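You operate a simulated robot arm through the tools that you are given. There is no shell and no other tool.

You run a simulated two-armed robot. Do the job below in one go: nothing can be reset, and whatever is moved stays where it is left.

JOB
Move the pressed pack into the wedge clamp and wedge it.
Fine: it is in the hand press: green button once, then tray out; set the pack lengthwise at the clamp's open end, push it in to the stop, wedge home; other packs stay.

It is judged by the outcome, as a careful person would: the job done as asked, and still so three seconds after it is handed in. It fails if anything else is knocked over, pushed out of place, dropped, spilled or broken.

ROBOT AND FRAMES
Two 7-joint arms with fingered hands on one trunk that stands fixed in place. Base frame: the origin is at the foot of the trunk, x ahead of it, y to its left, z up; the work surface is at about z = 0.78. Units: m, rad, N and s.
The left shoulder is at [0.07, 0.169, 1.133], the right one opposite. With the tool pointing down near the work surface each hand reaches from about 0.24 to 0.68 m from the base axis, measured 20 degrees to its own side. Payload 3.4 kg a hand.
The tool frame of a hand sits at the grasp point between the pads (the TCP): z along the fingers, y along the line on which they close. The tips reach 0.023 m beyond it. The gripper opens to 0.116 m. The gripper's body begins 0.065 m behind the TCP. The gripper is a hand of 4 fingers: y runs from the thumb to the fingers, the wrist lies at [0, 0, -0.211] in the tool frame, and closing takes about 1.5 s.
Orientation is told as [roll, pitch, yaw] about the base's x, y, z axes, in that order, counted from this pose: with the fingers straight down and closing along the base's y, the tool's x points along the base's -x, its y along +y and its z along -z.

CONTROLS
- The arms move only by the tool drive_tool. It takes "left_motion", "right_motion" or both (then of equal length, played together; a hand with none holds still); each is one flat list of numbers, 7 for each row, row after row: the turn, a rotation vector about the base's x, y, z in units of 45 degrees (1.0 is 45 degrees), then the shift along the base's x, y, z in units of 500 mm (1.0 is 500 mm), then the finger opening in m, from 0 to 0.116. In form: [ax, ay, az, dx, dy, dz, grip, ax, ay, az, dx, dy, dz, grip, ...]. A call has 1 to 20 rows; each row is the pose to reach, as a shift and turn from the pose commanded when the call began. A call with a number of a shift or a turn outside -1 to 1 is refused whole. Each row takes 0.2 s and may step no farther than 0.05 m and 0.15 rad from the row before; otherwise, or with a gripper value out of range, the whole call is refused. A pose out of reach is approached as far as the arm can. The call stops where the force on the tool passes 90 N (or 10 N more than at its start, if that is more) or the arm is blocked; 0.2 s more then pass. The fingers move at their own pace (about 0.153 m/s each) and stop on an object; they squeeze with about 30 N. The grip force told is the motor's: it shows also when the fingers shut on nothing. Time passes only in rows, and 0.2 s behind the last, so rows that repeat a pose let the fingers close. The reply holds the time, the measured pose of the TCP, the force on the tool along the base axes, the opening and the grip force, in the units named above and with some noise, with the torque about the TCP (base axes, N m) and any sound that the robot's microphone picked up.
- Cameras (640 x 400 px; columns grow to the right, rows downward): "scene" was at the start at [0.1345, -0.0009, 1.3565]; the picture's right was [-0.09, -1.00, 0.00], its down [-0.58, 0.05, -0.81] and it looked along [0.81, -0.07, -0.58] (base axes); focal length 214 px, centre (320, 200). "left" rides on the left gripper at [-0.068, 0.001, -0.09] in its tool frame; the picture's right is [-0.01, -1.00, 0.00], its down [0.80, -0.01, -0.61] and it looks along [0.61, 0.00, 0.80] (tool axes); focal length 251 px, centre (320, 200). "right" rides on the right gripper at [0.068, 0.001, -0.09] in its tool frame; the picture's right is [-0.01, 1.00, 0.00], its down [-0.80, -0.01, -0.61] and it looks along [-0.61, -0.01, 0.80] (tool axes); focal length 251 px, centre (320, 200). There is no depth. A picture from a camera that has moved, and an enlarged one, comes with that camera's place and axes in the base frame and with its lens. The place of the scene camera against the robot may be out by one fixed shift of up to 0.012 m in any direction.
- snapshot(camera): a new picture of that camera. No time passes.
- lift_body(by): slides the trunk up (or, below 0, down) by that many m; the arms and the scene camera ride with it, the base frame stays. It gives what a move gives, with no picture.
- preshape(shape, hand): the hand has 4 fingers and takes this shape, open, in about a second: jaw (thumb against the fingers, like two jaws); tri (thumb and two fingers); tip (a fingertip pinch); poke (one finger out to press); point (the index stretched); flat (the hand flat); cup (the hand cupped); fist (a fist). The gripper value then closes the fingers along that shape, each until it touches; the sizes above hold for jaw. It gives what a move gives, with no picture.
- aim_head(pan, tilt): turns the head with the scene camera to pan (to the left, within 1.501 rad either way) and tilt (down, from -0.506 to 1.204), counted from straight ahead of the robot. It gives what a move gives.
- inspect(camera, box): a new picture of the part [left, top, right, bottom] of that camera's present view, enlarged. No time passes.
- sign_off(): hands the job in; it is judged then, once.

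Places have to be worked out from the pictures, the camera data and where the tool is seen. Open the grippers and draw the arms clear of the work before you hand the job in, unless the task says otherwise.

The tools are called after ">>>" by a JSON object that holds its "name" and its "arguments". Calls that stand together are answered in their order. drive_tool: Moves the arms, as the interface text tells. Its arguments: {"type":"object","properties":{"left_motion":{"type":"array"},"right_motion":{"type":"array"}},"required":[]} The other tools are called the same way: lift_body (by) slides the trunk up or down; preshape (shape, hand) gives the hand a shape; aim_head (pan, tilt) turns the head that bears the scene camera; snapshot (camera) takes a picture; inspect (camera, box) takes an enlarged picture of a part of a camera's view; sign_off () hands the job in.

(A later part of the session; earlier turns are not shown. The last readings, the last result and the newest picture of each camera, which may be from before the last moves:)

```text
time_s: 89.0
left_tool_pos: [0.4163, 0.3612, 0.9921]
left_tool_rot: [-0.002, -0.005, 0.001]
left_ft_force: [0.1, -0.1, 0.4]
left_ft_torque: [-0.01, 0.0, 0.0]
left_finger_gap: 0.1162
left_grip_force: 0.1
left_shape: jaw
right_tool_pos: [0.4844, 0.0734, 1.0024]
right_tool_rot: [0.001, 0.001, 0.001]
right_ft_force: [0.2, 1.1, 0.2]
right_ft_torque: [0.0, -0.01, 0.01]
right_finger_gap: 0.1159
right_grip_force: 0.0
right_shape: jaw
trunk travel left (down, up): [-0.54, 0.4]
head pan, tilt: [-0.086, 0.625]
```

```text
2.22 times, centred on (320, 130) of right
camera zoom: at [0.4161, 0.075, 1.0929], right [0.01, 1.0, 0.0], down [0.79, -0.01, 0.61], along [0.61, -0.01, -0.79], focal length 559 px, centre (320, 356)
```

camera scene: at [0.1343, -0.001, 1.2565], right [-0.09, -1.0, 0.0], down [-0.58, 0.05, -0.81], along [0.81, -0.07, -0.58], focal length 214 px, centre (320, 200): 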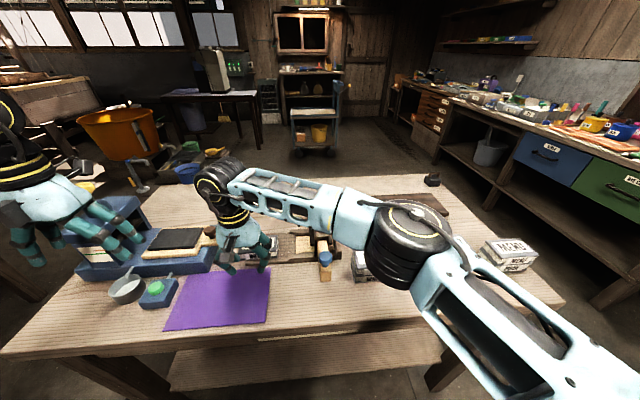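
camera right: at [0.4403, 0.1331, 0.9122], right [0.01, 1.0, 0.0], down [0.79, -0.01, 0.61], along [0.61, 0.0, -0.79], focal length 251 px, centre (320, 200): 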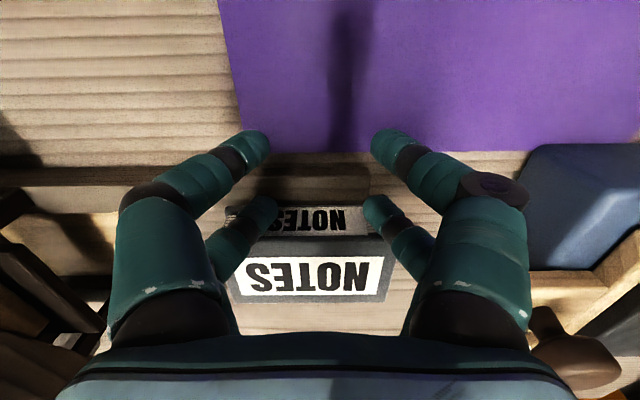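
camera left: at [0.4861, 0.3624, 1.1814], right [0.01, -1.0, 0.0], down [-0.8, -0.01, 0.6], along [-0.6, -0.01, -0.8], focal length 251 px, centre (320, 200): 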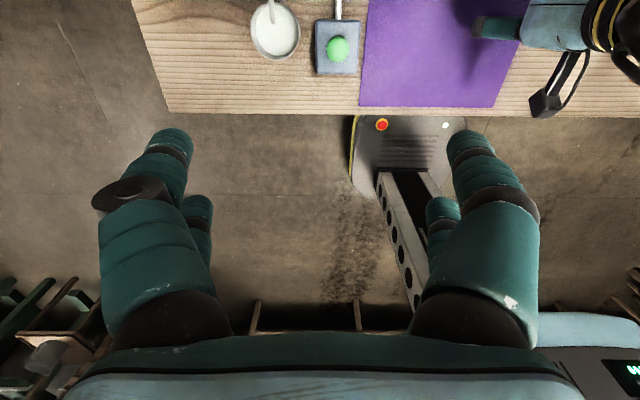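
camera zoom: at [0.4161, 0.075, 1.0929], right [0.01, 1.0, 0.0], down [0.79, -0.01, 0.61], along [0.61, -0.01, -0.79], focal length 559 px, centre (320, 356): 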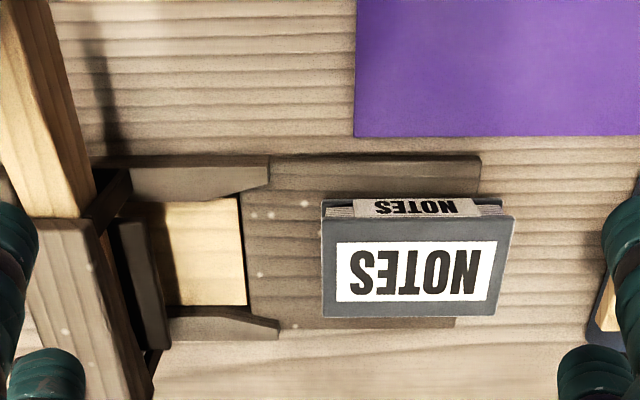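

Measured now: pack x 0.539–0.603 (centred on the channel, ~1° skew), y 0.073–0.177. Next is the push toward −y; I start it with the left hand from behind the pack, so I move the right arm away and turn the left hand to yaw −90° again.

>>> {"name": "drive_tool", "arguments": {"left_motion": [0, 0, -0.1667, 0.01, 0, 0.01, 0.116, 0, 0, -0.3333, 0.03, -0.01, 0.02, 0.116, 0, 0, -0.5, 0.05, -0.02, 0.02, 0.08, 0, 0, -0.6667, 0.07, -0.03, 0.02, 0.04, 0, 0, -0.8333, 0.09, -0.04, 0.02, 0, 0, 0, -1, 0.11, -0.05, 0.02, 0], "right_motion": [0, 0, 0, -0.03, -0.08, 0.03, 0.116, 0, 0, 0, -0.06, -0.16, 0.06, 0.116, 0, 0, 0, -0.09, -0.24, 0.09, 0.116, 0, 0, 0, -0.12, -0.32, 0.1, 0.116, 0, 0, 0, -0.13, -0.41, 0.1, 0.116, 0, 0, 0, -0.13, -0.5, 0.1, 0.116]}}

>>> {"name": "drive_tool", "arguments": {"left_motion": [0, 0, -0.1667, 0.02, -0.02, 0, 0, 0, 0, -0.3333, 0.05, -0.04, 0, 0, 0, 0, -0.5, 0.08, -0.06, 0, 0, 0, 0, -0.6667, 0.11, -0.09, 0, 0, 0, 0, -0.8333, 0.14, -0.12, 0, 0, 0, 0, -1, 0.16, -0.14, 0, 0]}}

>>> {"name": "drive_tool", "arguments": {"left_motion": [-0.1667, 0, 0, 0.01, 0, 0, 0, -0.3333, 0, 0, 0.02, 0, 0, 0, -0.5, 0, 0, 0.03, 0, 0, 0]}}

>>> {"name": "snapshot", "arguments": {"camera": "left"}}

>>> {"name": "snapshot", "arguments": {"camera": "scene"}}

```text
time_s: 90.4
left_tool_pos: [0.472, 0.3325, 1.0035]
left_tool_rot: [0.0, -0.003, -0.787]
left_ft_force: [0.3, -0.3, 0.8]
left_ft_torque: [0.05, 0.04, 0.0]
left_finger_gap: 0.0003
left_grip_force: 30.1
left_shape: jaw
right_tool_pos: [0.4192, -0.1789, 1.05]
right_tool_rot: [0.002, 0.001, -0.001]
right_ft_force: [-0.9, -0.2, -0.9]
right_ft_torque: [0.03, -0.02, -0.01]
right_finger_gap: 0.1161
right_grip_force: 0.1
right_shape: jaw
trunk travel left (down, up): [-0.54, 0.4]
head pan, tilt: [-0.086, 0.625]
```

```text
time_s: 91.8
left_tool_pos: [0.552, 0.2656, 1.0027]
left_tool_rot: [0.0, -0.005, -1.571]
left_ft_force: [-0.9, 0.2, 0.5]
left_ft_torque: [0.02, -0.01, 0.0]
left_finger_gap: 0.0
left_grip_force: 30.0
left_shape: jaw
right_tool_pos: [0.4212, -0.1774, 1.0506]
right_tool_rot: [0.0, 0.001, 0.001]
right_ft_force: [0.4, 0.0, 0.5]
right_ft_torque: [0.03, 0.01, 0.02]
right_finger_gap: 0.1159
right_grip_force: 0.0
right_shape: jaw
trunk travel left (down, up): [-0.54, 0.4]
head pan, tilt: [-0.086, 0.625]
```

```text
time_s: 92.6
left_tool_pos: [0.567, 0.2657, 1.0029]
left_tool_rot: [0.0, -0.398, -1.569]
left_ft_force: [-0.7, 0.5, 0.7]
left_ft_torque: [0.01, -0.02, -0.02]
left_finger_gap: 0.0
left_grip_force: 29.5
left_shape: jaw
right_tool_pos: [0.4208, -0.1769, 1.0508]
right_tool_rot: [0.0, -0.001, -0.001]
right_ft_force: [-0.3, 0.8, 0.6]
right_ft_torque: [-0.02, -0.02, -0.03]
right_finger_gap: 0.1158
right_grip_force: 0.0
right_shape: jaw
trunk travel left (down, up): [-0.54, 0.4]
head pan, tilt: [-0.086, 0.625]
```

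```text
taken
camera left: at [0.5695, 0.2388, 1.1108], right [-1.0, -0.01, 0.0], down [-0.01, 0.97, 0.25], along [-0.01, 0.25, -0.97], focal length 251 px, centre (320, 200)
```

left: 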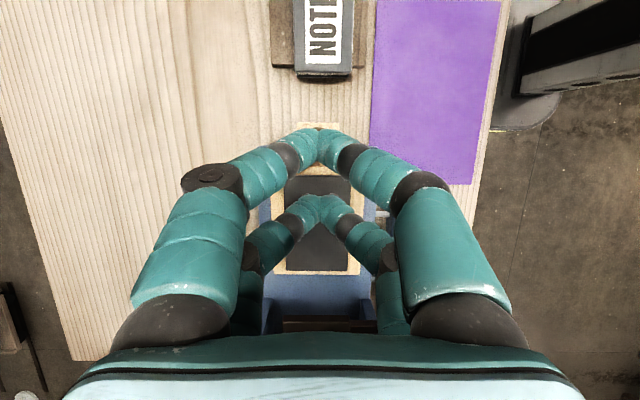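

```text
taken
camera scene: at [0.1348, -0.0003, 1.2565], right [-0.09, -1.0, 0.0], down [-0.58, 0.05, -0.81], along [0.81, -0.07, -0.58], focal length 214 px, centre (320, 200)
```

scene: 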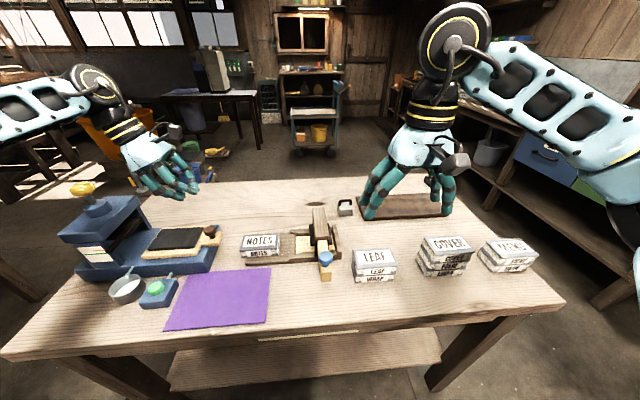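

The tray's knob (y≈0.246) would be in the way of the leaning left hand, so instead the right hand will grip the pack's sides and draw it toward the clamp first. I move the left hand back and turn the right hand to yaw +90°.

>>> {"name": "drive_tool", "arguments": {"left_motion": [0, 0, 0, -0.04, 0.04, 0.02, 0.0, 0, 0, 0, -0.1, 0.09, 0.02, 0.0, 0, 0, 0, -0.16, 0.14, 0.02, 0.0, 0, 0, 0, -0.22, 0.19, 0.02, 0.0, 0, 0, 0, -0.26, 0.22, 0.02, 0.0, 0, 0, 0, -0.26, 0.22, 0.02, 0.05], "right_motion": [0, 0, 0.1667, 0.01, 0.02, 0, 0.116, 0, 0, 0.3333, 0.02, 0.04, 0, 0.116, 0, 0, 0.5, 0.03, 0.06, 0, 0.116, 0, 0, 0.6667, 0.04, 0.08, 0, 0.116, 0, 0, 0.8333, 0.05, 0.1, 0, 0.116, 0, 0, 1, 0.06, 0.12, 0, 0.116]}}

>>> {"name": "drive_tool", "arguments": {"right_motion": [0, 0, 0.1667, 0.01, 0.02, 0, 0.116, 0, 0, 0.3333, 0.02, 0.04, 0, 0.116, 0, 0, 0.5, 0.03, 0.06, 0, 0.116, 0, 0, 0.6667, 0.04, 0.08, 0, 0.116, 0, 0, 0.8333, 0.05, 0.1, 0, 0.116, 0, 0, 1, 0.06, 0.12, 0, 0.116]}}

>>> {"name": "drive_tool", "arguments": {"right_motion": [0.15, 0, 0, 0.02, 0.04, 0, 0.116, 0.3, 0, 0, 0.04, 0.1, 0, 0.116, 0.45, 0, 0, 0.07, 0.16, 0, 0.116, 0.6, 0, 0, 0.11, 0.22, 0, 0.116, 0.667, 0, 0, 0.15, 0.28, 0, 0.116, 0.667, 0, 0, 0.18, 0.34, 0, 0.116]}}

>>> {"name": "snapshot", "arguments": {"camera": "right"}}

>>> {"name": "snapshot", "arguments": {"camera": "scene"}}

```text
time_s: 94.0
left_tool_pos: [0.4378, 0.3744, 1.0123]
left_tool_rot: [-0.002, -0.396, -1.568]
left_ft_force: [0.7, 0.1, -0.4]
left_ft_torque: [-0.02, -0.01, 0.01]
left_finger_gap: 0.0475
left_grip_force: 0.0
left_shape: jaw
right_tool_pos: [0.4506, -0.1163, 1.0521]
right_tool_rot: [0.002, -0.001, 0.787]
right_ft_force: [0.7, -0.1, -0.6]
right_ft_torque: [-0.01, -0.01, -0.02]
right_finger_gap: 0.1158
right_grip_force: 0.2
right_shape: jaw
trunk travel left (down, up): [-0.54, 0.4]
head pan, tilt: [-0.086, 0.625]
```

```text
time_s: 95.4
left_tool_pos: [0.4364, 0.3739, 1.012]
left_tool_rot: [-0.001, -0.396, -1.57]
left_ft_force: [0.3, 0.2, 0.0]
left_ft_torque: [-0.02, 0.03, -0.01]
left_finger_gap: 0.0493
left_grip_force: 0.0
left_shape: jaw
right_tool_pos: [0.4794, -0.0582, 1.0524]
right_tool_rot: [0.001, -0.001, 1.574]
right_ft_force: [-0.2, -0.2, 0.2]
right_ft_torque: [0.01, -0.01, 0.02]
right_finger_gap: 0.1159
right_grip_force: 0.0
right_shape: jaw
trunk travel left (down, up): [-0.54, 0.4]
head pan, tilt: [-0.086, 0.625]
```

```text
time_s: 96.8
left_tool_pos: [0.4367, 0.3761, 1.0122]
left_tool_rot: [0.001, -0.398, -1.57]
left_ft_force: [-0.6, -0.3, 0.1]
left_ft_torque: [-0.01, 0.0, -0.04]
left_finger_gap: 0.0495
left_grip_force: 0.1
left_shape: jaw
right_tool_pos: [0.5614, 0.1015, 1.0497]
right_tool_rot: [-0.001, -0.523, 1.575]
right_ft_force: [-0.1, 0.4, -0.1]
right_ft_torque: [0.02, 0.0, -0.02]
right_finger_gap: 0.1158
right_grip_force: 0.0
right_shape: jaw
right hand out of reach, approached as far as the arm can: row 6
trunk travel left (down, up): [-0.54, 0.4]
head pan, tilt: [-0.086, 0.625]
```

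```text
taken
camera right: at [0.5611, -0.0003, 1.0928], right [-1.0, 0.01, 0.0], down [0.01, 0.39, 0.92], along [0.0, 0.92, -0.39], focal length 251 px, centre (320, 200)
```

right: 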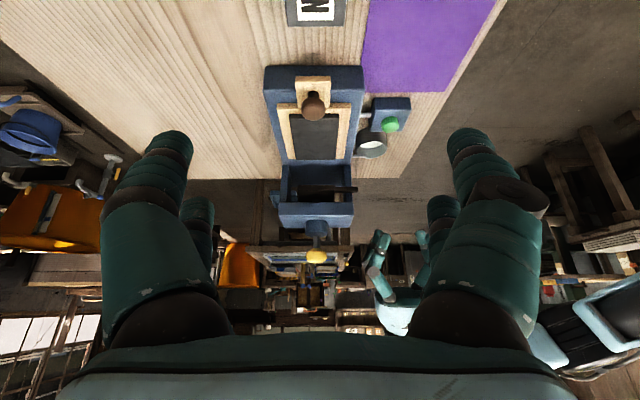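

```text
taken
camera scene: at [0.1339, -0.0001, 1.2565], right [-0.09, -1.0, 0.0], down [-0.58, 0.05, -0.81], along [0.81, -0.07, -0.58], focal length 214 px, centre (320, 200)
```

scene: 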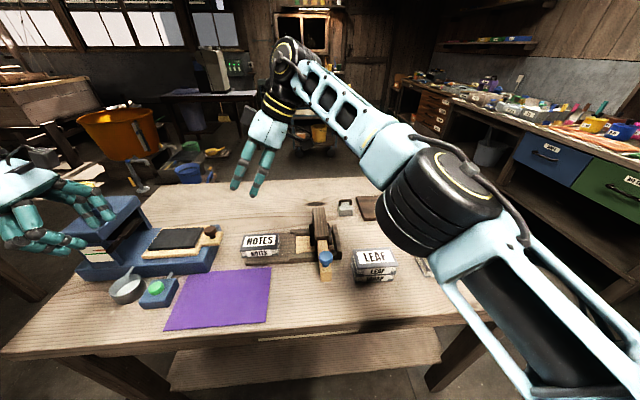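

With this tilt the right arm reaches over the pack. I come down to z≈0.90 at about (0.570, 0.118) and check.

>>> {"name": "drive_tool", "arguments": {"right_motion": [0, 0, 0, 0, 0, -0.08, 0.116, 0, 0, 0, 0, 0, -0.16, 0.116, 0, 0, 0, 0.008, 0.015, -0.23, 0.116, 0, 0, 0, 0.017, 0.033, -0.29, 0.116]}}

>>> {"name": "snapshot", "arguments": {"camera": "right"}}

>>> {"name": "inspect", "arguments": {"camera": "scene", "box": [200, 160, 380, 290]}}

```text
time_s: 97.8
left_tool_pos: [0.4372, 0.376, 1.0116]
left_tool_rot: [0.002, -0.397, -1.569]
left_ft_force: [0.7, 0.8, -0.7]
left_ft_torque: [-0.02, -0.03, 0.05]
left_finger_gap: 0.0494
left_grip_force: 0.0
left_shape: jaw
right_tool_pos: [0.5706, 0.1165, 0.904]
right_tool_rot: [0.0, -0.523, 1.572]
right_ft_force: [0.1, -0.3, 0.4]
right_ft_torque: [0.05, -0.01, 0.0]
right_finger_gap: 0.1158
right_grip_force: 0.1
right_shape: jaw
trunk travel left (down, up): [-0.54, 0.4]
head pan, tilt: [-0.086, 0.625]
```

```text
taken
camera right: at [0.5703, 0.0141, 0.9468], right [-1.0, 0.01, 0.01], down [0.01, 0.38, 0.92], along [0.01, 0.92, -0.38], focal length 251 px, centre (320, 200)
```

right: 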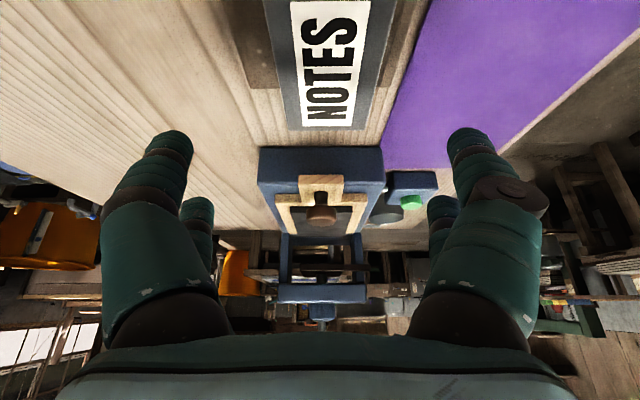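

```text
3.08 times, centred on (290, 225) of scene
camera zoom: at [0.135, -0.0005, 1.2565], right [-0.09, -1.0, 0.0], down [-0.58, 0.05, -0.81], along [0.81, -0.07, -0.58], focal length 660 px, centre (412, 123)
```

zoom: 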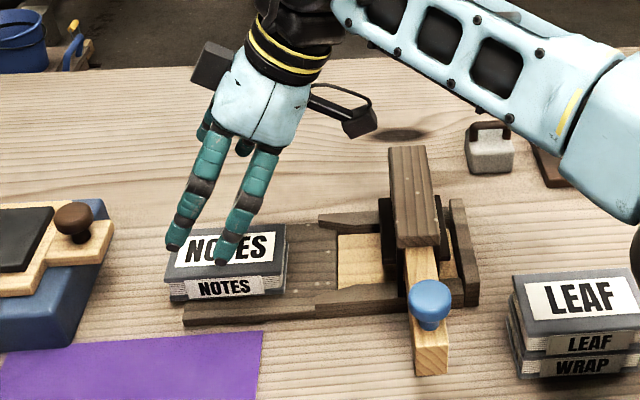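

The reach is good, but with this yaw the wrist camera would run into the clamp's bridge when moving −y. I go back up and turn the right hand to yaw −90° so the camera sits on the far side.

>>> {"name": "drive_tool", "arguments": {"right_motion": [0, 0, 0, 0, -0.02, 0.08, 0.116, 0, 0, 0, -0.02, -0.06, 0.16, 0.116, 0, 0, 0, -0.05, -0.12, 0.24, 0.116, -0.15, 0, 0, -0.08, -0.18, 0.28, 0.116, -0.3, 0, 0, -0.11, -0.24, 0.3, 0.116, -0.45, 0, 0, -0.14, -0.27, 0.3, 0.116, -0.6, 0, 0, -0.16, -0.27, 0.3, 0.116, -0.667, 0, 0, -0.18, -0.27, 0.3, 0.116]}}

>>> {"name": "drive_tool", "arguments": {"right_motion": [0, 0, -0.1667, 0, 0, 0, 0.116, 0, 0, -0.3333, 0, 0, 0, 0.116, 0, 0, -0.5, 0, 0, 0, 0.116, 0, 0, -0.6667, 0, 0, 0, 0.116, 0, 0, -0.8333, 0, 0, 0, 0.116, 0, 0, -1, 0, 0, 0, 0.116]}}

>>> {"name": "drive_tool", "arguments": {"right_motion": [0, 0, -0.1667, 0, 0, 0, 0.116, 0, 0, -0.3333, 0, 0, 0, 0.116, 0, 0, -0.5, 0, 0, 0, 0.116, 0, 0, -0.6667, 0, 0, 0, 0.116, 0, 0, -0.8333, 0, 0, 0, 0.116, 0, 0, -1, 0, 0, 0, 0.116]}}

>>> {"name": "drive_tool", "arguments": {"right_motion": [0, 0, -0.1667, 0, 0, 0, 0.116, 0, 0, -0.3333, 0, 0, 0, 0.116, 0, 0, -0.5, 0, 0, 0, 0.116, 0, 0, -0.6667, 0, 0, 0, 0.116, 0, 0, -0.8333, 0, 0, 0, 0.116, 0, 0, -1, 0, 0, 0, 0.116]}}

>>> {"name": "drive_tool", "arguments": {"right_motion": [0, 0, -0.1667, 0, 0, 0, 0.116, 0, 0, -0.3333, 0, 0, 0, 0.116, 0, 0, -0.5, 0, 0, 0, 0.116, 0, 0, -0.6667, 0, 0, 0, 0.116, 0, 0, -0.8333, 0, 0, 0, 0.116, 0, 0, -1, 0, 0, 0, 0.116]}}

```text
refused: row 3 steps farther than a row can; nothing moved
```

```text
time_s: 99.2
left_tool_pos: [0.4374, 0.3742, 1.013]
left_tool_rot: [0.002, -0.396, -1.57]
left_ft_force: [-0.7, -0.2, 0.7]
left_ft_torque: [0.01, 0.0, -0.04]
left_finger_gap: 0.0493
left_grip_force: 0.0
left_shape: jaw
right_tool_pos: [0.5697, 0.1178, 0.9041]
right_tool_rot: [-0.001, -0.524, 0.786]
right_ft_force: [-0.1, -0.5, -0.1]
right_ft_torque: [0.0, -0.01, 0.02]
right_finger_gap: 0.1161
right_grip_force: 0.1
right_shape: jaw
trunk travel left (down, up): [-0.54, 0.4]
head pan, tilt: [-0.086, 0.625]
```

```text
time_s: 100.6
left_tool_pos: [0.4371, 0.3741, 1.0129]
left_tool_rot: [-0.001, -0.395, -1.571]
left_ft_force: [0.2, -0.2, -0.2]
left_ft_torque: [0.0, -0.03, -0.04]
left_finger_gap: 0.0492
left_grip_force: 0.0
left_shape: jaw
right_tool_pos: [0.5688, 0.1181, 0.9044]
right_tool_rot: [0.002, -0.52, -0.001]
right_ft_force: [0.1, -0.8, -0.4]
right_ft_torque: [-0.05, 0.03, 0.02]
right_finger_gap: 0.1159
right_grip_force: 0.1
right_shape: jaw
trunk travel left (down, up): [-0.54, 0.4]
head pan, tilt: [-0.086, 0.625]
```

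```text
time_s: 102.0
left_tool_pos: [0.4373, 0.3743, 1.0136]
left_tool_rot: [0.0, -0.395, -1.568]
left_ft_force: [0.0, 0.4, 0.3]
left_ft_torque: [0.04, -0.01, 0.0]
left_finger_gap: 0.0496
left_grip_force: 0.0
left_shape: jaw
right_tool_pos: [0.5773, 0.0503, 0.9098]
right_tool_rot: [-0.008, -0.52, -0.677]
right_ft_force: [0.4, 0.3, -0.2]
right_ft_torque: [-0.04, -0.02, -0.03]
right_finger_gap: 0.1157
right_grip_force: 0.1
right_shape: jaw
right hand out of reach, approached as far as the arm can: row 3, 4, 5, 6
trunk travel left (down, up): [-0.54, 0.4]
head pan, tilt: [-0.086, 0.625]
```

```text
time_s: 103.4
left_tool_pos: [0.437, 0.3747, 1.0133]
left_tool_rot: [0.001, -0.395, -1.569]
left_ft_force: [-0.7, 0.3, 0.9]
left_ft_torque: [0.02, 0.01, 0.01]
left_finger_gap: 0.0497
left_grip_force: 0.2
left_shape: jaw
right_tool_pos: [0.6125, -0.0925, 0.9671]
right_tool_rot: [-0.077, -0.476, -1.098]
right_ft_force: [-0.3, -0.5, 0.3]
right_ft_torque: [0.03, 0.03, 0.0]
right_finger_gap: 0.116
right_grip_force: 0.0
right_shape: jaw
right hand out of reach, approached as far as the arm can: row 1, 2, 3, 4, 5, 6
trunk travel left (down, up): [-0.54, 0.4]
head pan, tilt: [-0.086, 0.625]
```

My batch went wrong: the first call was refused and the turns then swung the tilted hand around to (0.61, −0.09, 0.97), with no contact forces. I check the scene before going on.

>>> {"name": "snapshot", "arguments": {"camera": "scene"}}

>>> {"name": "snapshot", "arguments": {"camera": "right"}}

```text
taken
camera scene: at [0.1341, -0.0006, 1.2565], right [-0.09, -1.0, 0.0], down [-0.58, 0.05, -0.81], along [0.81, -0.07, -0.58], focal length 214 px, centre (320, 200)
```

scene: 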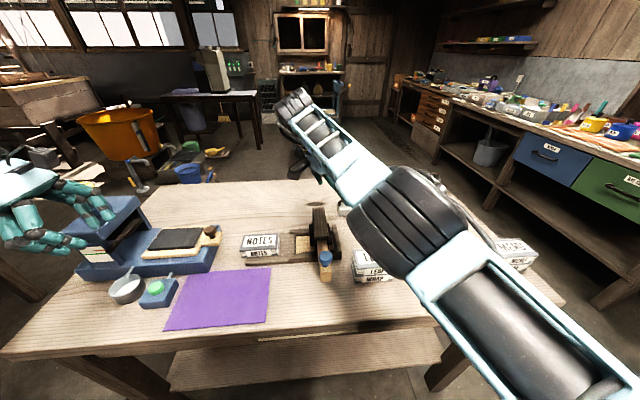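

```text
taken
camera right: at [0.573, 0.0046, 1.0163], right [0.91, 0.42, -0.06], down [0.23, -0.36, 0.9], along [0.35, -0.83, -0.43], focal length 251 px, centre (320, 200)
```

right: 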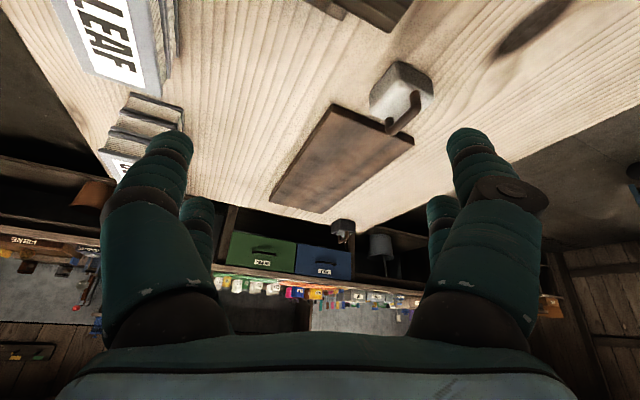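

Nothing was disturbed. I raise the right hand, straighten its tilt and bring it back to the middle of its range.

>>> {"name": "drive_tool", "arguments": {"right_motion": [0, 0, 0, -0.01, 0, 0.07, 0.116, 0, 0, 0, -0.03, -0.02, 0.14, 0.116, 0.117, 0.038, 0, -0.06, -0.05, 0.2, 0.116, 0.234, 0.076, 0, -0.1, -0.08, 0.22, 0.116, 0.35, 0.113, 0, -0.14, -0.11, 0.22, 0.116, 0.467, 0.151, 0, -0.19, -0.14, 0.22, 0.116, 0.584, 0.189, 0, -0.24, -0.16, 0.22, 0.116]}}

>>> {"name": "snapshot", "arguments": {"camera": "scene"}}

```text
time_s: 105.0
left_tool_pos: [0.4357, 0.3694, 1.0152]
left_tool_rot: [0.001, -0.389, -1.571]
left_ft_force: [0.2, 0.2, -0.2]
left_ft_torque: [0.01, 0.01, 0.04]
left_finger_gap: 0.0495
left_grip_force: 0.0
left_shape: jaw
right_tool_pos: [0.5278, -0.192, 1.0992]
right_tool_rot: [0.003, 0.011, -1.103]
right_ft_force: [-0.7, -0.2, 0.0]
right_ft_torque: [0.03, 0.0, -0.05]
right_finger_gap: 0.1161
right_grip_force: 0.1
right_shape: jaw
right hand out of reach, approached as far as the arm can: row 1, 2, 3, 4, 5, 6, 7
trunk travel left (down, up): [-0.54, 0.4]
head pan, tilt: [-0.086, 0.625]
```

```text
taken
camera scene: at [0.132, -0.0073, 1.2567], right [-0.09, -1.0, -0.01], down [-0.58, 0.05, -0.81], along [0.81, -0.07, -0.58], focal length 214 px, centre (320, 200)
```

scene: 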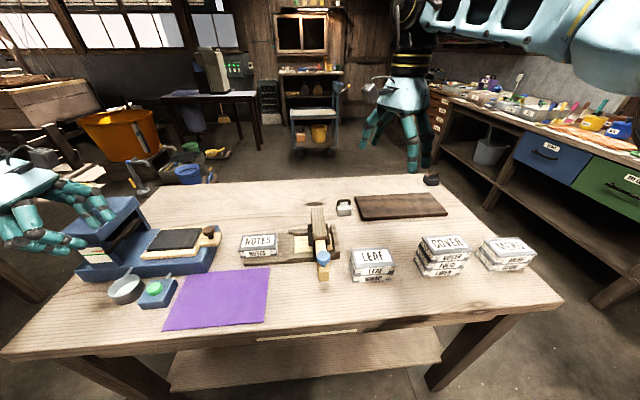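

The right hand is upright at yaw −63°. I turn the remaining 27° to −90° and bring it toward (0.48, −0.05).

>>> {"name": "drive_tool", "arguments": {"right_motion": [0, 0, -0.15, -0.03, 0.05, 0, 0.116, 0, 0, -0.3, -0.06, 0.1, 0, 0.116, 0, 0, -0.45, -0.08, 0.15, 0, 0.116, 0, 0, -0.595, -0.09, 0.22, 0, 0.116, 0, 0, -0.595, -0.09, 0.28, 0, 0.116]}}

>>> {"name": "drive_tool", "arguments": {"right_motion": [0.15, 0, 0, 0.02, 0.04, 0, 0.116, 0.3, 0, 0, 0.04, 0.1, 0, 0.116, 0.45, 0, 0, 0.07, 0.16, 0, 0.116, 0.6, 0, 0, 0.11, 0.22, -0.04, 0.116, 0.667, 0, 0, 0.15, 0.28, -0.08, 0.116, 0.667, 0, 0, 0.17, 0.32, -0.14, 0.116]}}

>>> {"name": "snapshot", "arguments": {"camera": "right"}}

>>> {"name": "snapshot", "arguments": {"camera": "scene"}}

```text
time_s: 106.2
left_tool_pos: [0.4391, 0.3752, 1.0122]
left_tool_rot: [-0.001, -0.397, -1.57]
left_ft_force: [0.8, 0.9, -0.6]
left_ft_torque: [0.0, -0.02, -0.02]
left_finger_gap: 0.0492
left_grip_force: 0.0
left_shape: jaw
right_tool_pos: [0.5866, -0.1849, 1.0868]
right_tool_rot: [0.019, 0.004, -1.33]
right_ft_force: [-0.5, 0.2, -1.7]
right_ft_torque: [-0.03, 0.03, 0.0]
right_finger_gap: 0.1158
right_grip_force: 0.0
right_shape: jaw
right hand out of reach, approached as far as the arm can: row 1, 2, 3, 4, 5
trunk travel left (down, up): [-0.54, 0.4]
head pan, tilt: [-0.086, 0.625]
```

```text
time_s: 107.6
left_tool_pos: [0.438, 0.3739, 1.0127]
left_tool_rot: [-0.002, -0.395, -1.569]
left_ft_force: [-0.3, 0.0, -0.1]
left_ft_torque: [0.03, -0.02, 0.01]
left_finger_gap: 0.0495
left_grip_force: 0.1
left_shape: jaw
right_tool_pos: [0.6431, -0.0979, 0.9553]
right_tool_rot: [0.177, 0.518, -1.262]
right_ft_force: [0.1, 0.0, -0.1]
right_ft_torque: [0.04, 0.01, 0.03]
right_finger_gap: 0.1162
right_grip_force: 0.0
right_shape: jaw
right hand out of reach, approached as far as the arm can: row 1, 2, 3, 4, 5, 6
trunk travel left (down, up): [-0.54, 0.4]
head pan, tilt: [-0.086, 0.625]
```

```text
taken
camera right: at [0.6243, -0.0856, 1.066], right [0.97, 0.21, 0.15], down [0.19, -0.97, 0.12], along [0.17, -0.09, -0.98], focal length 251 px, centre (320, 200)
```

right: 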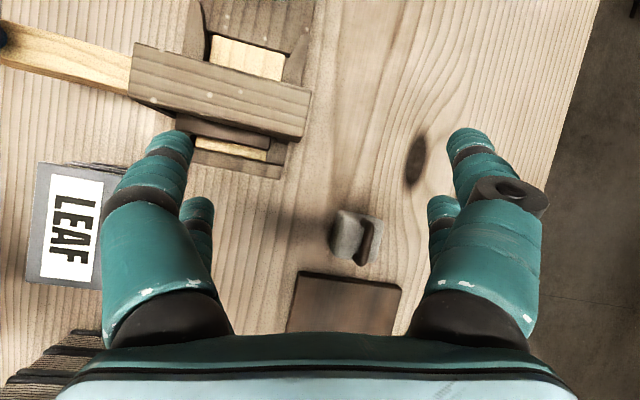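

```text
taken
camera scene: at [0.1353, -0.0007, 1.2564], right [-0.09, -1.0, 0.0], down [-0.58, 0.05, -0.81], along [0.81, -0.07, -0.59], focal length 214 px, centre (320, 200)
```

scene: 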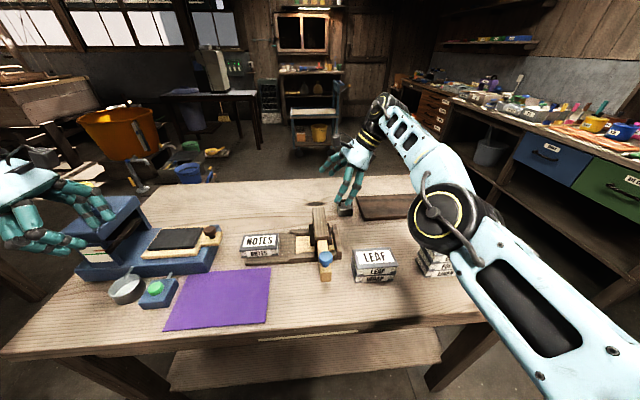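

Yaw −90° is beyond the right wrist's limit. I retreat: raise, straighten and bring the right hand back toward its own side, one call at a time.

>>> {"name": "drive_tool", "arguments": {"right_motion": [0, 0, 0, -0.02, -0.02, 0.08, 0.116, -0.14, 0, 0, -0.06, -0.04, 0.15, 0.116, -0.28, 0.005, 0, -0.1, -0.07, 0.2, 0.116, -0.42, 0.01, 0, -0.15, -0.1, 0.24, 0.116, -0.56, 0.012, 0, -0.2, -0.14, 0.26, 0.116, -0.697, 0.014, 0, -0.25, -0.18, 0.26, 0.116]}}

```text
time_s: 109.0
left_tool_pos: [0.438, 0.3755, 1.0134]
left_tool_rot: [0.001, -0.395, -1.569]
left_ft_force: [0.4, 0.8, 0.3]
left_ft_torque: [0.01, 0.0, 0.0]
left_finger_gap: 0.0495
left_grip_force: 0.0
left_shape: jaw
right_tool_pos: [0.584, -0.1659, 1.0764]
right_tool_rot: [0.0, 0.009, -1.294]
right_ft_force: [0.0, 0.4, 0.6]
right_ft_torque: [-0.01, 0.03, 0.02]
right_finger_gap: 0.1162
right_grip_force: 0.1
right_shape: jaw
right hand out of reach, approached as far as the arm can: row 1, 2, 3, 4, 5, 6
trunk travel left (down, up): [-0.54, 0.4]
head pan, tilt: [-0.086, 0.625]
```

The hand is upright again at yaw −1.29. I turn it back 45° toward yaw 0 while drawing it inward.

>>> {"name": "drive_tool", "arguments": {"right_motion": [0, 0, 0.1667, -0.04, -0.02, 0, 0.116, 0, 0, 0.3333, -0.08, -0.04, 0, 0.116, 0, 0, 0.5, -0.12, -0.06, 0, 0.116, 0, 0, 0.6667, -0.16, -0.07, 0, 0.116, 0, 0, 0.8333, -0.2, -0.07, 0, 0.116, 0, 0, 1, -0.24, -0.07, 0, 0.116]}}

```text
time_s: 110.4
left_tool_pos: [0.4362, 0.3723, 1.0128]
left_tool_rot: [0.0, -0.393, -1.568]
left_ft_force: [0.0, -0.1, 0.1]
left_ft_torque: [-0.02, -0.03, 0.0]
left_finger_gap: 0.0494
left_grip_force: 0.1
left_shape: jaw
right_tool_pos: [0.4629, -0.2035, 1.0756]
right_tool_rot: [0.009, -0.015, -0.547]
right_ft_force: [0.2, -0.4, -0.8]
right_ft_torque: [0.03, 0.0, 0.0]
right_finger_gap: 0.116
right_grip_force: 0.0
right_shape: jaw
right hand out of reach, approached as far as the arm can: row 1, 2, 3
trunk travel left (down, up): [-0.54, 0.4]
head pan, tilt: [-0.086, 0.625]
```

Recovered; I finish turning to yaw 0.

>>> {"name": "drive_tool", "arguments": {"right_motion": [0, 0, 0.14, -0.02, 0, 0, 0.116, 0, 0, 0.28, -0.04, 0, 0, 0.116, 0, 0, 0.42, -0.06, 0, 0, 0.116, 0, 0, 0.56, -0.08, 0.02, 0, 0.116, 0, 0, 0.66, -0.08, 0.04, 0, 0.116]}}

>>> {"name": "snapshot", "arguments": {"camera": "scene"}}

```text
time_s: 111.6
left_tool_pos: [0.4387, 0.3737, 1.0143]
left_tool_rot: [0.0, -0.395, -1.569]
left_ft_force: [0.1, -0.1, 0.4]
left_ft_torque: [0.01, 0.03, 0.0]
left_finger_gap: 0.0498
left_grip_force: 0.0
left_shape: jaw
right_tool_pos: [0.4257, -0.1791, 1.0752]
right_tool_rot: [0.008, -0.015, -0.028]
right_ft_force: [-0.6, 0.3, -0.7]
right_ft_torque: [0.02, 0.01, -0.03]
right_finger_gap: 0.1158
right_grip_force: 0.0
right_shape: jaw
trunk travel left (down, up): [-0.54, 0.4]
head pan, tilt: [-0.086, 0.625]
```

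```text
taken
camera scene: at [0.1348, -0.0009, 1.2564], right [-0.09, -1.0, 0.0], down [-0.58, 0.05, -0.81], along [0.81, -0.07, -0.58], focal length 214 px, centre (320, 200)
```

scene: 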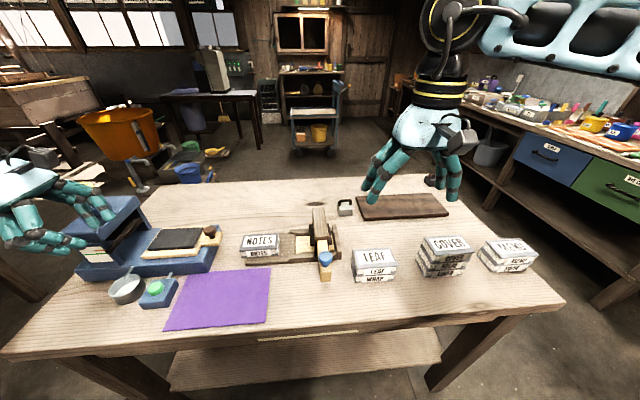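

Posture is normal again. I turn the right hand to yaw +90° (which worked before), first 45° with the residual tilt error removed.

>>> {"name": "drive_tool", "arguments": {"right_motion": [0, 0, 0.1667, 0.01, 0.01, 0, 0.116, 0, 0, 0.3333, 0.02, 0.02, 0, 0.116, 0, 0, 0.5, 0.03, 0.04, 0, 0.116, 0, 0, 0.6667, 0.04, 0.06, 0, 0.116, 0, 0, 0.8333, 0.05, 0.08, 0, 0.116, 0, 0, 1, 0.06, 0.1, 0, 0.116]}}

>>> {"name": "drive_tool", "arguments": {"right_motion": [0, 0, 0.1667, 0.01, 0.02, 0, 0.116, 0, 0, 0.3333, 0.02, 0.04, 0, 0.116, 0, 0, 0.5, 0.03, 0.06, 0, 0.116, 0, 0, 0.6667, 0.04, 0.08, 0, 0.116, 0, 0, 0.8333, 0.05, 0.1, 0, 0.116, 0, 0, 1, 0.06, 0.12, 0, 0.116]}}

```text
time_s: 113.0
left_tool_pos: [0.437, 0.3741, 1.011]
left_tool_rot: [0.0, -0.397, -1.57]
left_ft_force: [-0.1, 0.2, 0.6]
left_ft_torque: [-0.02, 0.02, 0.01]
left_finger_gap: 0.0494
left_grip_force: 0.0
left_shape: jaw
right_tool_pos: [0.4571, -0.1297, 1.0757]
right_tool_rot: [0.007, -0.012, 0.759]
right_ft_force: [0.1, -0.2, 0.3]
right_ft_torque: [-0.01, 0.05, -0.02]
right_finger_gap: 0.1163
right_grip_force: 0.1
right_shape: jaw
trunk travel left (down, up): [-0.54, 0.4]
head pan, tilt: [-0.086, 0.625]
```

```text
time_s: 114.4
left_tool_pos: [0.4375, 0.3746, 1.0124]
left_tool_rot: [-0.001, -0.397, -1.569]
left_ft_force: [0.2, -0.1, 0.5]
left_ft_torque: [-0.01, 0.0, 0.01]
left_finger_gap: 0.0497
left_grip_force: 0.0
left_shape: jaw
right_tool_pos: [0.4862, -0.0689, 1.0764]
right_tool_rot: [0.006, -0.013, 1.543]
right_ft_force: [0.6, 0.3, 0.9]
right_ft_torque: [-0.01, 0.01, -0.01]
right_finger_gap: 0.116
right_grip_force: 0.1
right_shape: jaw
trunk travel left (down, up): [-0.54, 0.4]
head pan, tilt: [-0.086, 0.625]
```

Yaw is about 88.5°. I tilt 25° (fingers toward +y), trim the yaw, and move above the pack's front half at about (0.570, 0.105, 0.93).

>>> {"name": "drive_tool", "arguments": {"right_motion": [0.135, 0, 0.01, 0.02, 0.04, 0, 0.116, 0.27, -0.002, 0.02, 0.05, 0.1, 0, 0.116, 0.405, -0.005, 0.03, 0.08, 0.17, -0.03, 0.116, 0.539, -0.008, 0.035, 0.11, 0.24, -0.08, 0.116, 0.539, -0.008, 0.035, 0.14, 0.3, -0.13, 0.116, 0.539, -0.008, 0.035, 0.168, 0.348, -0.18, 0.116, 0.539, -0.008, 0.035, 0.168, 0.348, -0.26, 0.116, 0.539, -0.008, 0.035, 0.168, 0.348, -0.3, 0.116]}}

>>> {"name": "snapshot", "arguments": {"camera": "right"}}

>>> {"name": "inspect", "arguments": {"camera": "scene", "box": [200, 160, 380, 290]}}

```text
time_s: 116.2
left_tool_pos: [0.4365, 0.3733, 1.0127]
left_tool_rot: [0.001, -0.398, -1.569]
left_ft_force: [0.1, 0.4, -0.1]
left_ft_torque: [-0.01, -0.01, 0.02]
left_finger_gap: 0.0498
left_grip_force: 0.1
left_shape: jaw
right_tool_pos: [0.5689, 0.1032, 0.9251]
right_tool_rot: [0.008, -0.437, 1.569]
right_ft_force: [0.3, -0.1, -0.7]
right_ft_torque: [0.0, 0.04, 0.0]
right_finger_gap: 0.1163
right_grip_force: 0.1
right_shape: jaw
trunk travel left (down, up): [-0.54, 0.4]
head pan, tilt: [-0.086, 0.625]
```

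```text
taken
camera right: at [0.5696, 0.0047, 0.9778], right [-1.0, 0.01, 0.01], down [0.01, 0.46, 0.89], along [0.0, 0.89, -0.46], focal length 251 px, centre (320, 200)
```

right: 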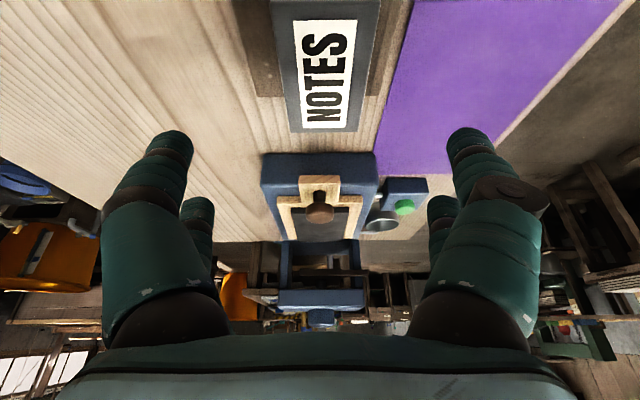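

```text
3.08 times, centred on (290, 225) of scene
camera zoom: at [0.1344, -0.0001, 1.2565], right [-0.09, -1.0, 0.0], down [-0.58, 0.05, -0.81], along [0.81, -0.07, -0.58], focal length 660 px, centre (412, 123)
```

zoom: 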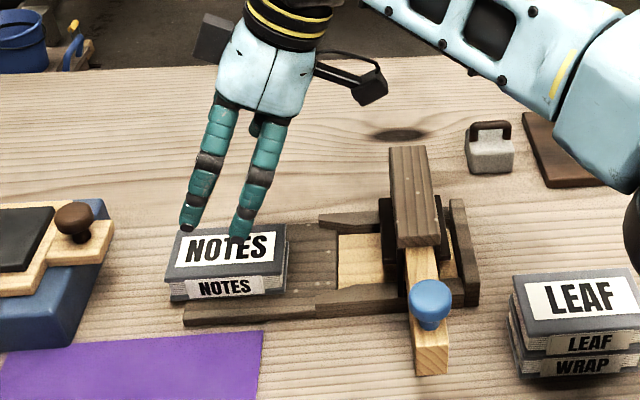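

Good position. I lower toward z≈0.832 with the TCP at y≈0.115 so the lower finger pair straddles the pack's middle.

>>> {"name": "drive_tool", "arguments": {"right_motion": [0, 0, 0, 0.002, 0.008, -0.06, 0.116, 0, 0, 0, 0.002, 0.016, -0.12, 0.116, 0, 0, 0, 0.002, 0.024, -0.16, 0.116, 0, 0, 0, 0.002, 0.024, -0.184, 0.116]}}

>>> {"name": "snapshot", "arguments": {"camera": "right"}}

>>> {"name": "inspect", "arguments": {"camera": "scene", "box": [200, 180, 320, 270]}}

```text
time_s: 117.2
left_tool_pos: [0.4362, 0.3744, 1.0119]
left_tool_rot: [-0.001, -0.394, -1.569]
left_ft_force: [-0.1, -0.1, -0.4]
left_ft_torque: [-0.03, -0.01, 0.05]
left_finger_gap: 0.0496
left_grip_force: 0.0
left_shape: jaw
right_tool_pos: [0.5705, 0.1143, 0.8342]
right_tool_rot: [0.009, -0.437, 1.567]
right_ft_force: [-0.3, 0.0, -0.2]
right_ft_torque: [0.03, 0.01, -0.01]
right_finger_gap: 0.1161
right_grip_force: 0.1
right_shape: jaw
trunk travel left (down, up): [-0.54, 0.4]
head pan, tilt: [-0.086, 0.625]
```

```text
taken
camera right: at [0.5709, 0.0167, 0.8868], right [-1.0, 0.01, 0.01], down [0.01, 0.46, 0.89], along [0.0, 0.89, -0.46], focal length 251 px, centre (320, 200)
```

right: 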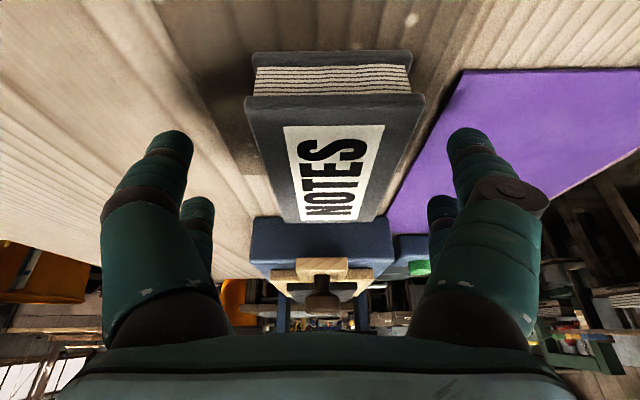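

```text
4.44 times, centred on (260, 225) of scene
camera zoom: at [0.1347, -0.001, 1.2565], right [-0.09, -1.0, 0.0], down [-0.58, 0.05, -0.81], along [0.81, -0.07, -0.58], focal length 953 px, centre (587, 89)
```

zoom: 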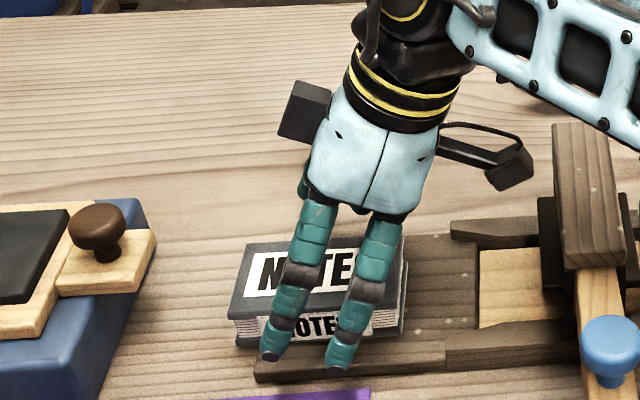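

The lower finger pair straddles the pack near its middle. I close on its sides.

>>> {"name": "drive_tool", "arguments": {"right_motion": [0, 0, 0, -0.001, 0, -0.004, 0.09, 0, 0, 0, -0.001, 0, -0.004, 0.07, 0, 0, 0, -0.001, 0, -0.004, 0.05, 0, 0, 0, -0.001, 0, -0.004, 0.03, 0, 0, 0, -0.001, 0, -0.004, 0.02, 0, 0, 0, -0.001, 0, -0.004, 0.02]}}

>>> {"name": "snapshot", "arguments": {"camera": "right"}}

```text
time_s: 118.6
left_tool_pos: [0.4358, 0.3742, 1.0128]
left_tool_rot: [0.0, -0.395, -1.569]
left_ft_force: [-0.3, -0.9, 0.2]
left_ft_torque: [0.0, 0.0, -0.03]
left_finger_gap: 0.0498
left_grip_force: 0.0
left_shape: jaw
right_tool_pos: [0.5698, 0.1148, 0.8326]
right_tool_rot: [0.007, -0.438, 1.57]
right_ft_force: [4.1, 3.0, 10.0]
right_ft_torque: [0.55, -0.18, -0.14]
right_finger_gap: 0.0488
right_grip_force: 29.7
right_shape: jaw
trunk travel left (down, up): [-0.54, 0.4]
head pan, tilt: [-0.086, 0.625]
```

```text
taken
camera right: at [0.5699, 0.0167, 0.8855], right [-1.0, 0.01, 0.01], down [0.01, 0.46, 0.89], along [0.0, 0.89, -0.46], focal length 251 px, centre (320, 200)
```

right: 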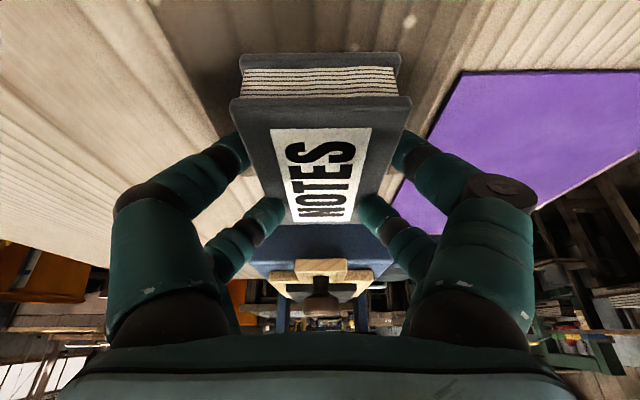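

The pack is gripped and centred in the hand. I ease up 2 mm and draw it 3.8 cm toward −y into the guide mouth.

>>> {"name": "drive_tool", "arguments": {"right_motion": [0, 0, 0, 0, 0, 0.004, 0.02, 0, 0, 0, 0, -0.016, 0.004, 0.02, 0, 0, 0, 0, -0.032, 0.004, 0.02, 0, 0, 0, 0, -0.048, 0.004, 0.02, 0, 0, 0, 0, -0.064, 0.004, 0.02, 0, 0, 0, 0, -0.076, 0.004, 0.02]}}

>>> {"name": "snapshot", "arguments": {"camera": "right"}}

>>> {"name": "inspect", "arguments": {"camera": "scene", "box": [220, 180, 360, 280]}}

```text
time_s: 120.0
left_tool_pos: [0.4371, 0.3738, 1.0125]
left_tool_rot: [0.0, -0.394, -1.569]
left_ft_force: [0.1, -0.3, 0.3]
left_ft_torque: [0.02, 0.03, -0.02]
left_finger_gap: 0.0496
left_grip_force: 0.1
left_shape: jaw
right_tool_pos: [0.5699, 0.0767, 0.8339]
right_tool_rot: [0.008, -0.438, 1.567]
right_ft_force: [0.4, 2.7, 3.0]
right_ft_torque: [0.3, -0.1, 0.1]
right_finger_gap: 0.0489
right_grip_force: 29.8
right_shape: jaw
trunk travel left (down, up): [-0.54, 0.4]
head pan, tilt: [-0.086, 0.625]
```

```text
taken
camera right: at [0.57, -0.0214, 0.8859], right [-1.0, 0.01, 0.01], down [0.01, 0.46, 0.89], along [0.0, 0.89, -0.46], focal length 251 px, centre (320, 200)
```

right: 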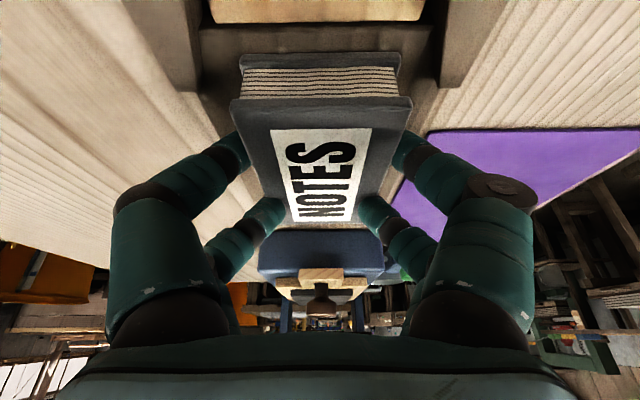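

```text
4.00 times, centred on (290, 230) of scene
camera zoom: at [0.134, -0.0008, 1.2566], right [-0.09, -1.0, 0.0], down [-0.58, 0.05, -0.81], along [0.81, -0.07, -0.58], focal length 858 px, centre (440, 80)
```

zoom: 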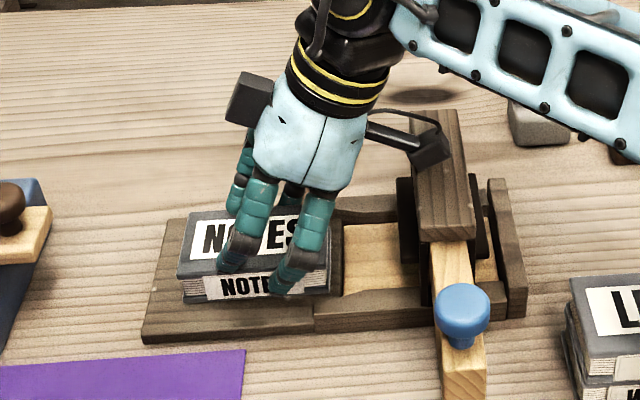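

The view shows the pack's front centred in the guide mouth. I release, go back 3.8 cm along the pack, and take a second grip to draw it further.

>>> {"name": "drive_tool", "arguments": {"right_motion": [0, 0, 0, 0, 0, 0, 0.06, 0, 0, 0, 0, 0, 0, 0.08, 0, 0, 0, 0, 0.0, 0, 0.09, 0, 0, 0, 0, 0.02, 0, 0.09, 0, 0, 0, 0, 0.04, 0, 0.09, 0, 0, 0, 0, 0.06, 0, 0.09, 0, 0, 0, 0, 0.076, 0, 0.09, 0, 0, 0, 0, 0.076, 0, 0.06, 0, 0, 0, 0, 0.076, 0, 0.04, 0, 0, 0, 0, 0.076, 0, 0.02, 0, 0, 0, 0, 0.076, 0, 0.02, 0, 0, 0, 0, 0.076, 0, 0.02]}}

>>> {"name": "snapshot", "arguments": {"camera": "right"}}

>>> {"name": "inspect", "arguments": {"camera": "scene", "box": [220, 180, 360, 280]}}

```text
time_s: 122.6
left_tool_pos: [0.4366, 0.3743, 1.0121]
left_tool_rot: [0.0, -0.394, -1.568]
left_ft_force: [0.1, 0.1, -0.6]
left_ft_torque: [-0.01, -0.04, 0.01]
left_finger_gap: 0.0495
left_grip_force: 0.0
left_shape: jaw
right_tool_pos: [0.5705, 0.1158, 0.8341]
right_tool_rot: [0.007, -0.437, 1.568]
right_ft_force: [0.4, -0.2, 1.8]
right_ft_torque: [0.01, -0.02, -0.02]
right_finger_gap: 0.0398
right_grip_force: 29.8
right_shape: jaw
trunk travel left (down, up): [-0.54, 0.4]
head pan, tilt: [-0.086, 0.625]
```

```text
taken
camera right: at [0.57, 0.0166, 0.8862], right [-1.0, 0.01, 0.01], down [0.01, 0.46, 0.89], along [0.0, 0.89, -0.46], focal length 251 px, centre (320, 200)
```

right: 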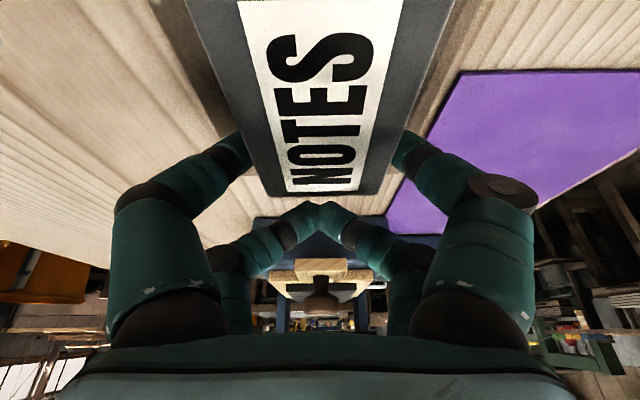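

```text
4.00 times, centred on (290, 230) of scene
camera zoom: at [0.1346, -0.0008, 1.2565], right [-0.09, -1.0, 0.0], down [-0.58, 0.05, -0.81], along [0.81, -0.07, -0.58], focal length 858 px, centre (440, 80)
```

zoom: 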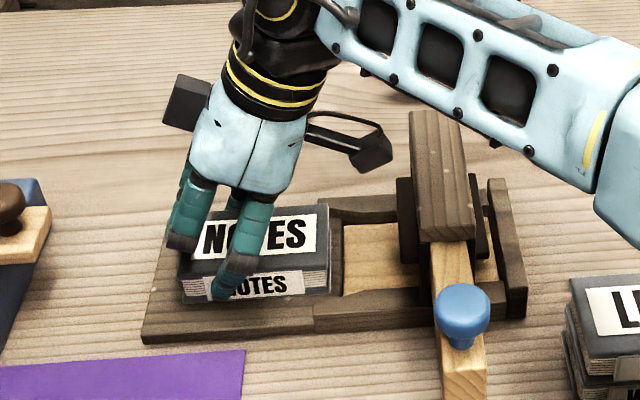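

The lower pair holds the pack's sides and the rear pair closed just behind it. I draw/push it another 3.9 cm toward −y.

>>> {"name": "drive_tool", "arguments": {"right_motion": [0, 0, 0, 0, -0.016, 0, 0.02, 0, 0, 0, 0, -0.032, 0, 0.02, 0, 0, 0, 0, -0.048, 0, 0.02, 0, 0, 0, 0, -0.064, 0, 0.02, 0, 0, 0, 0, -0.078, 0, 0.02]}}

>>> {"name": "snapshot", "arguments": {"camera": "right"}}

>>> {"name": "inspect", "arguments": {"camera": "scene", "box": [220, 180, 360, 280]}}

```text
time_s: 123.8
left_tool_pos: [0.4377, 0.3751, 1.0123]
left_tool_rot: [0.0, -0.396, -1.57]
left_ft_force: [0.5, -0.6, 0.2]
left_ft_torque: [-0.02, 0.01, 0.01]
left_finger_gap: 0.0496
left_grip_force: 0.0
left_shape: jaw
right_tool_pos: [0.5705, 0.0756, 0.8339]
right_tool_rot: [0.009, -0.435, 1.568]
right_ft_force: [-0.8, 0.9, 2.8]
right_ft_torque: [0.01, 0.02, 0.0]
right_finger_gap: 0.0398
right_grip_force: 29.9
right_shape: jaw
trunk travel left (down, up): [-0.54, 0.4]
head pan, tilt: [-0.086, 0.625]
```

```text
taken
camera right: at [0.5703, -0.0221, 0.8862], right [-1.0, 0.01, 0.01], down [0.01, 0.46, 0.89], along [0.0, 0.89, -0.46], focal length 251 px, centre (320, 200)
```

right: 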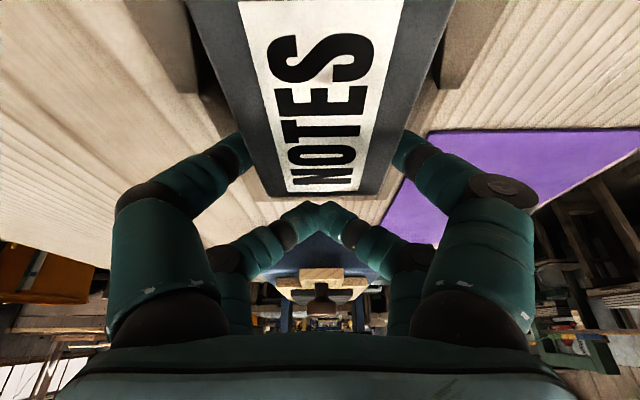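

```text
4.00 times, centred on (290, 230) of scene
camera zoom: at [0.1343, -0.0008, 1.2565], right [-0.09, -1.0, 0.0], down [-0.58, 0.05, -0.81], along [0.81, -0.07, -0.58], focal length 858 px, centre (440, 80)
```

zoom: 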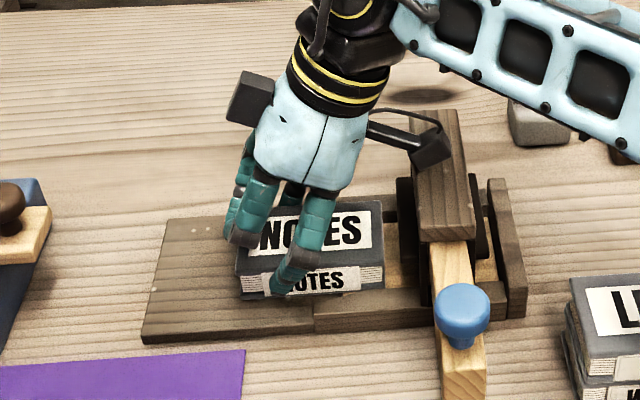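

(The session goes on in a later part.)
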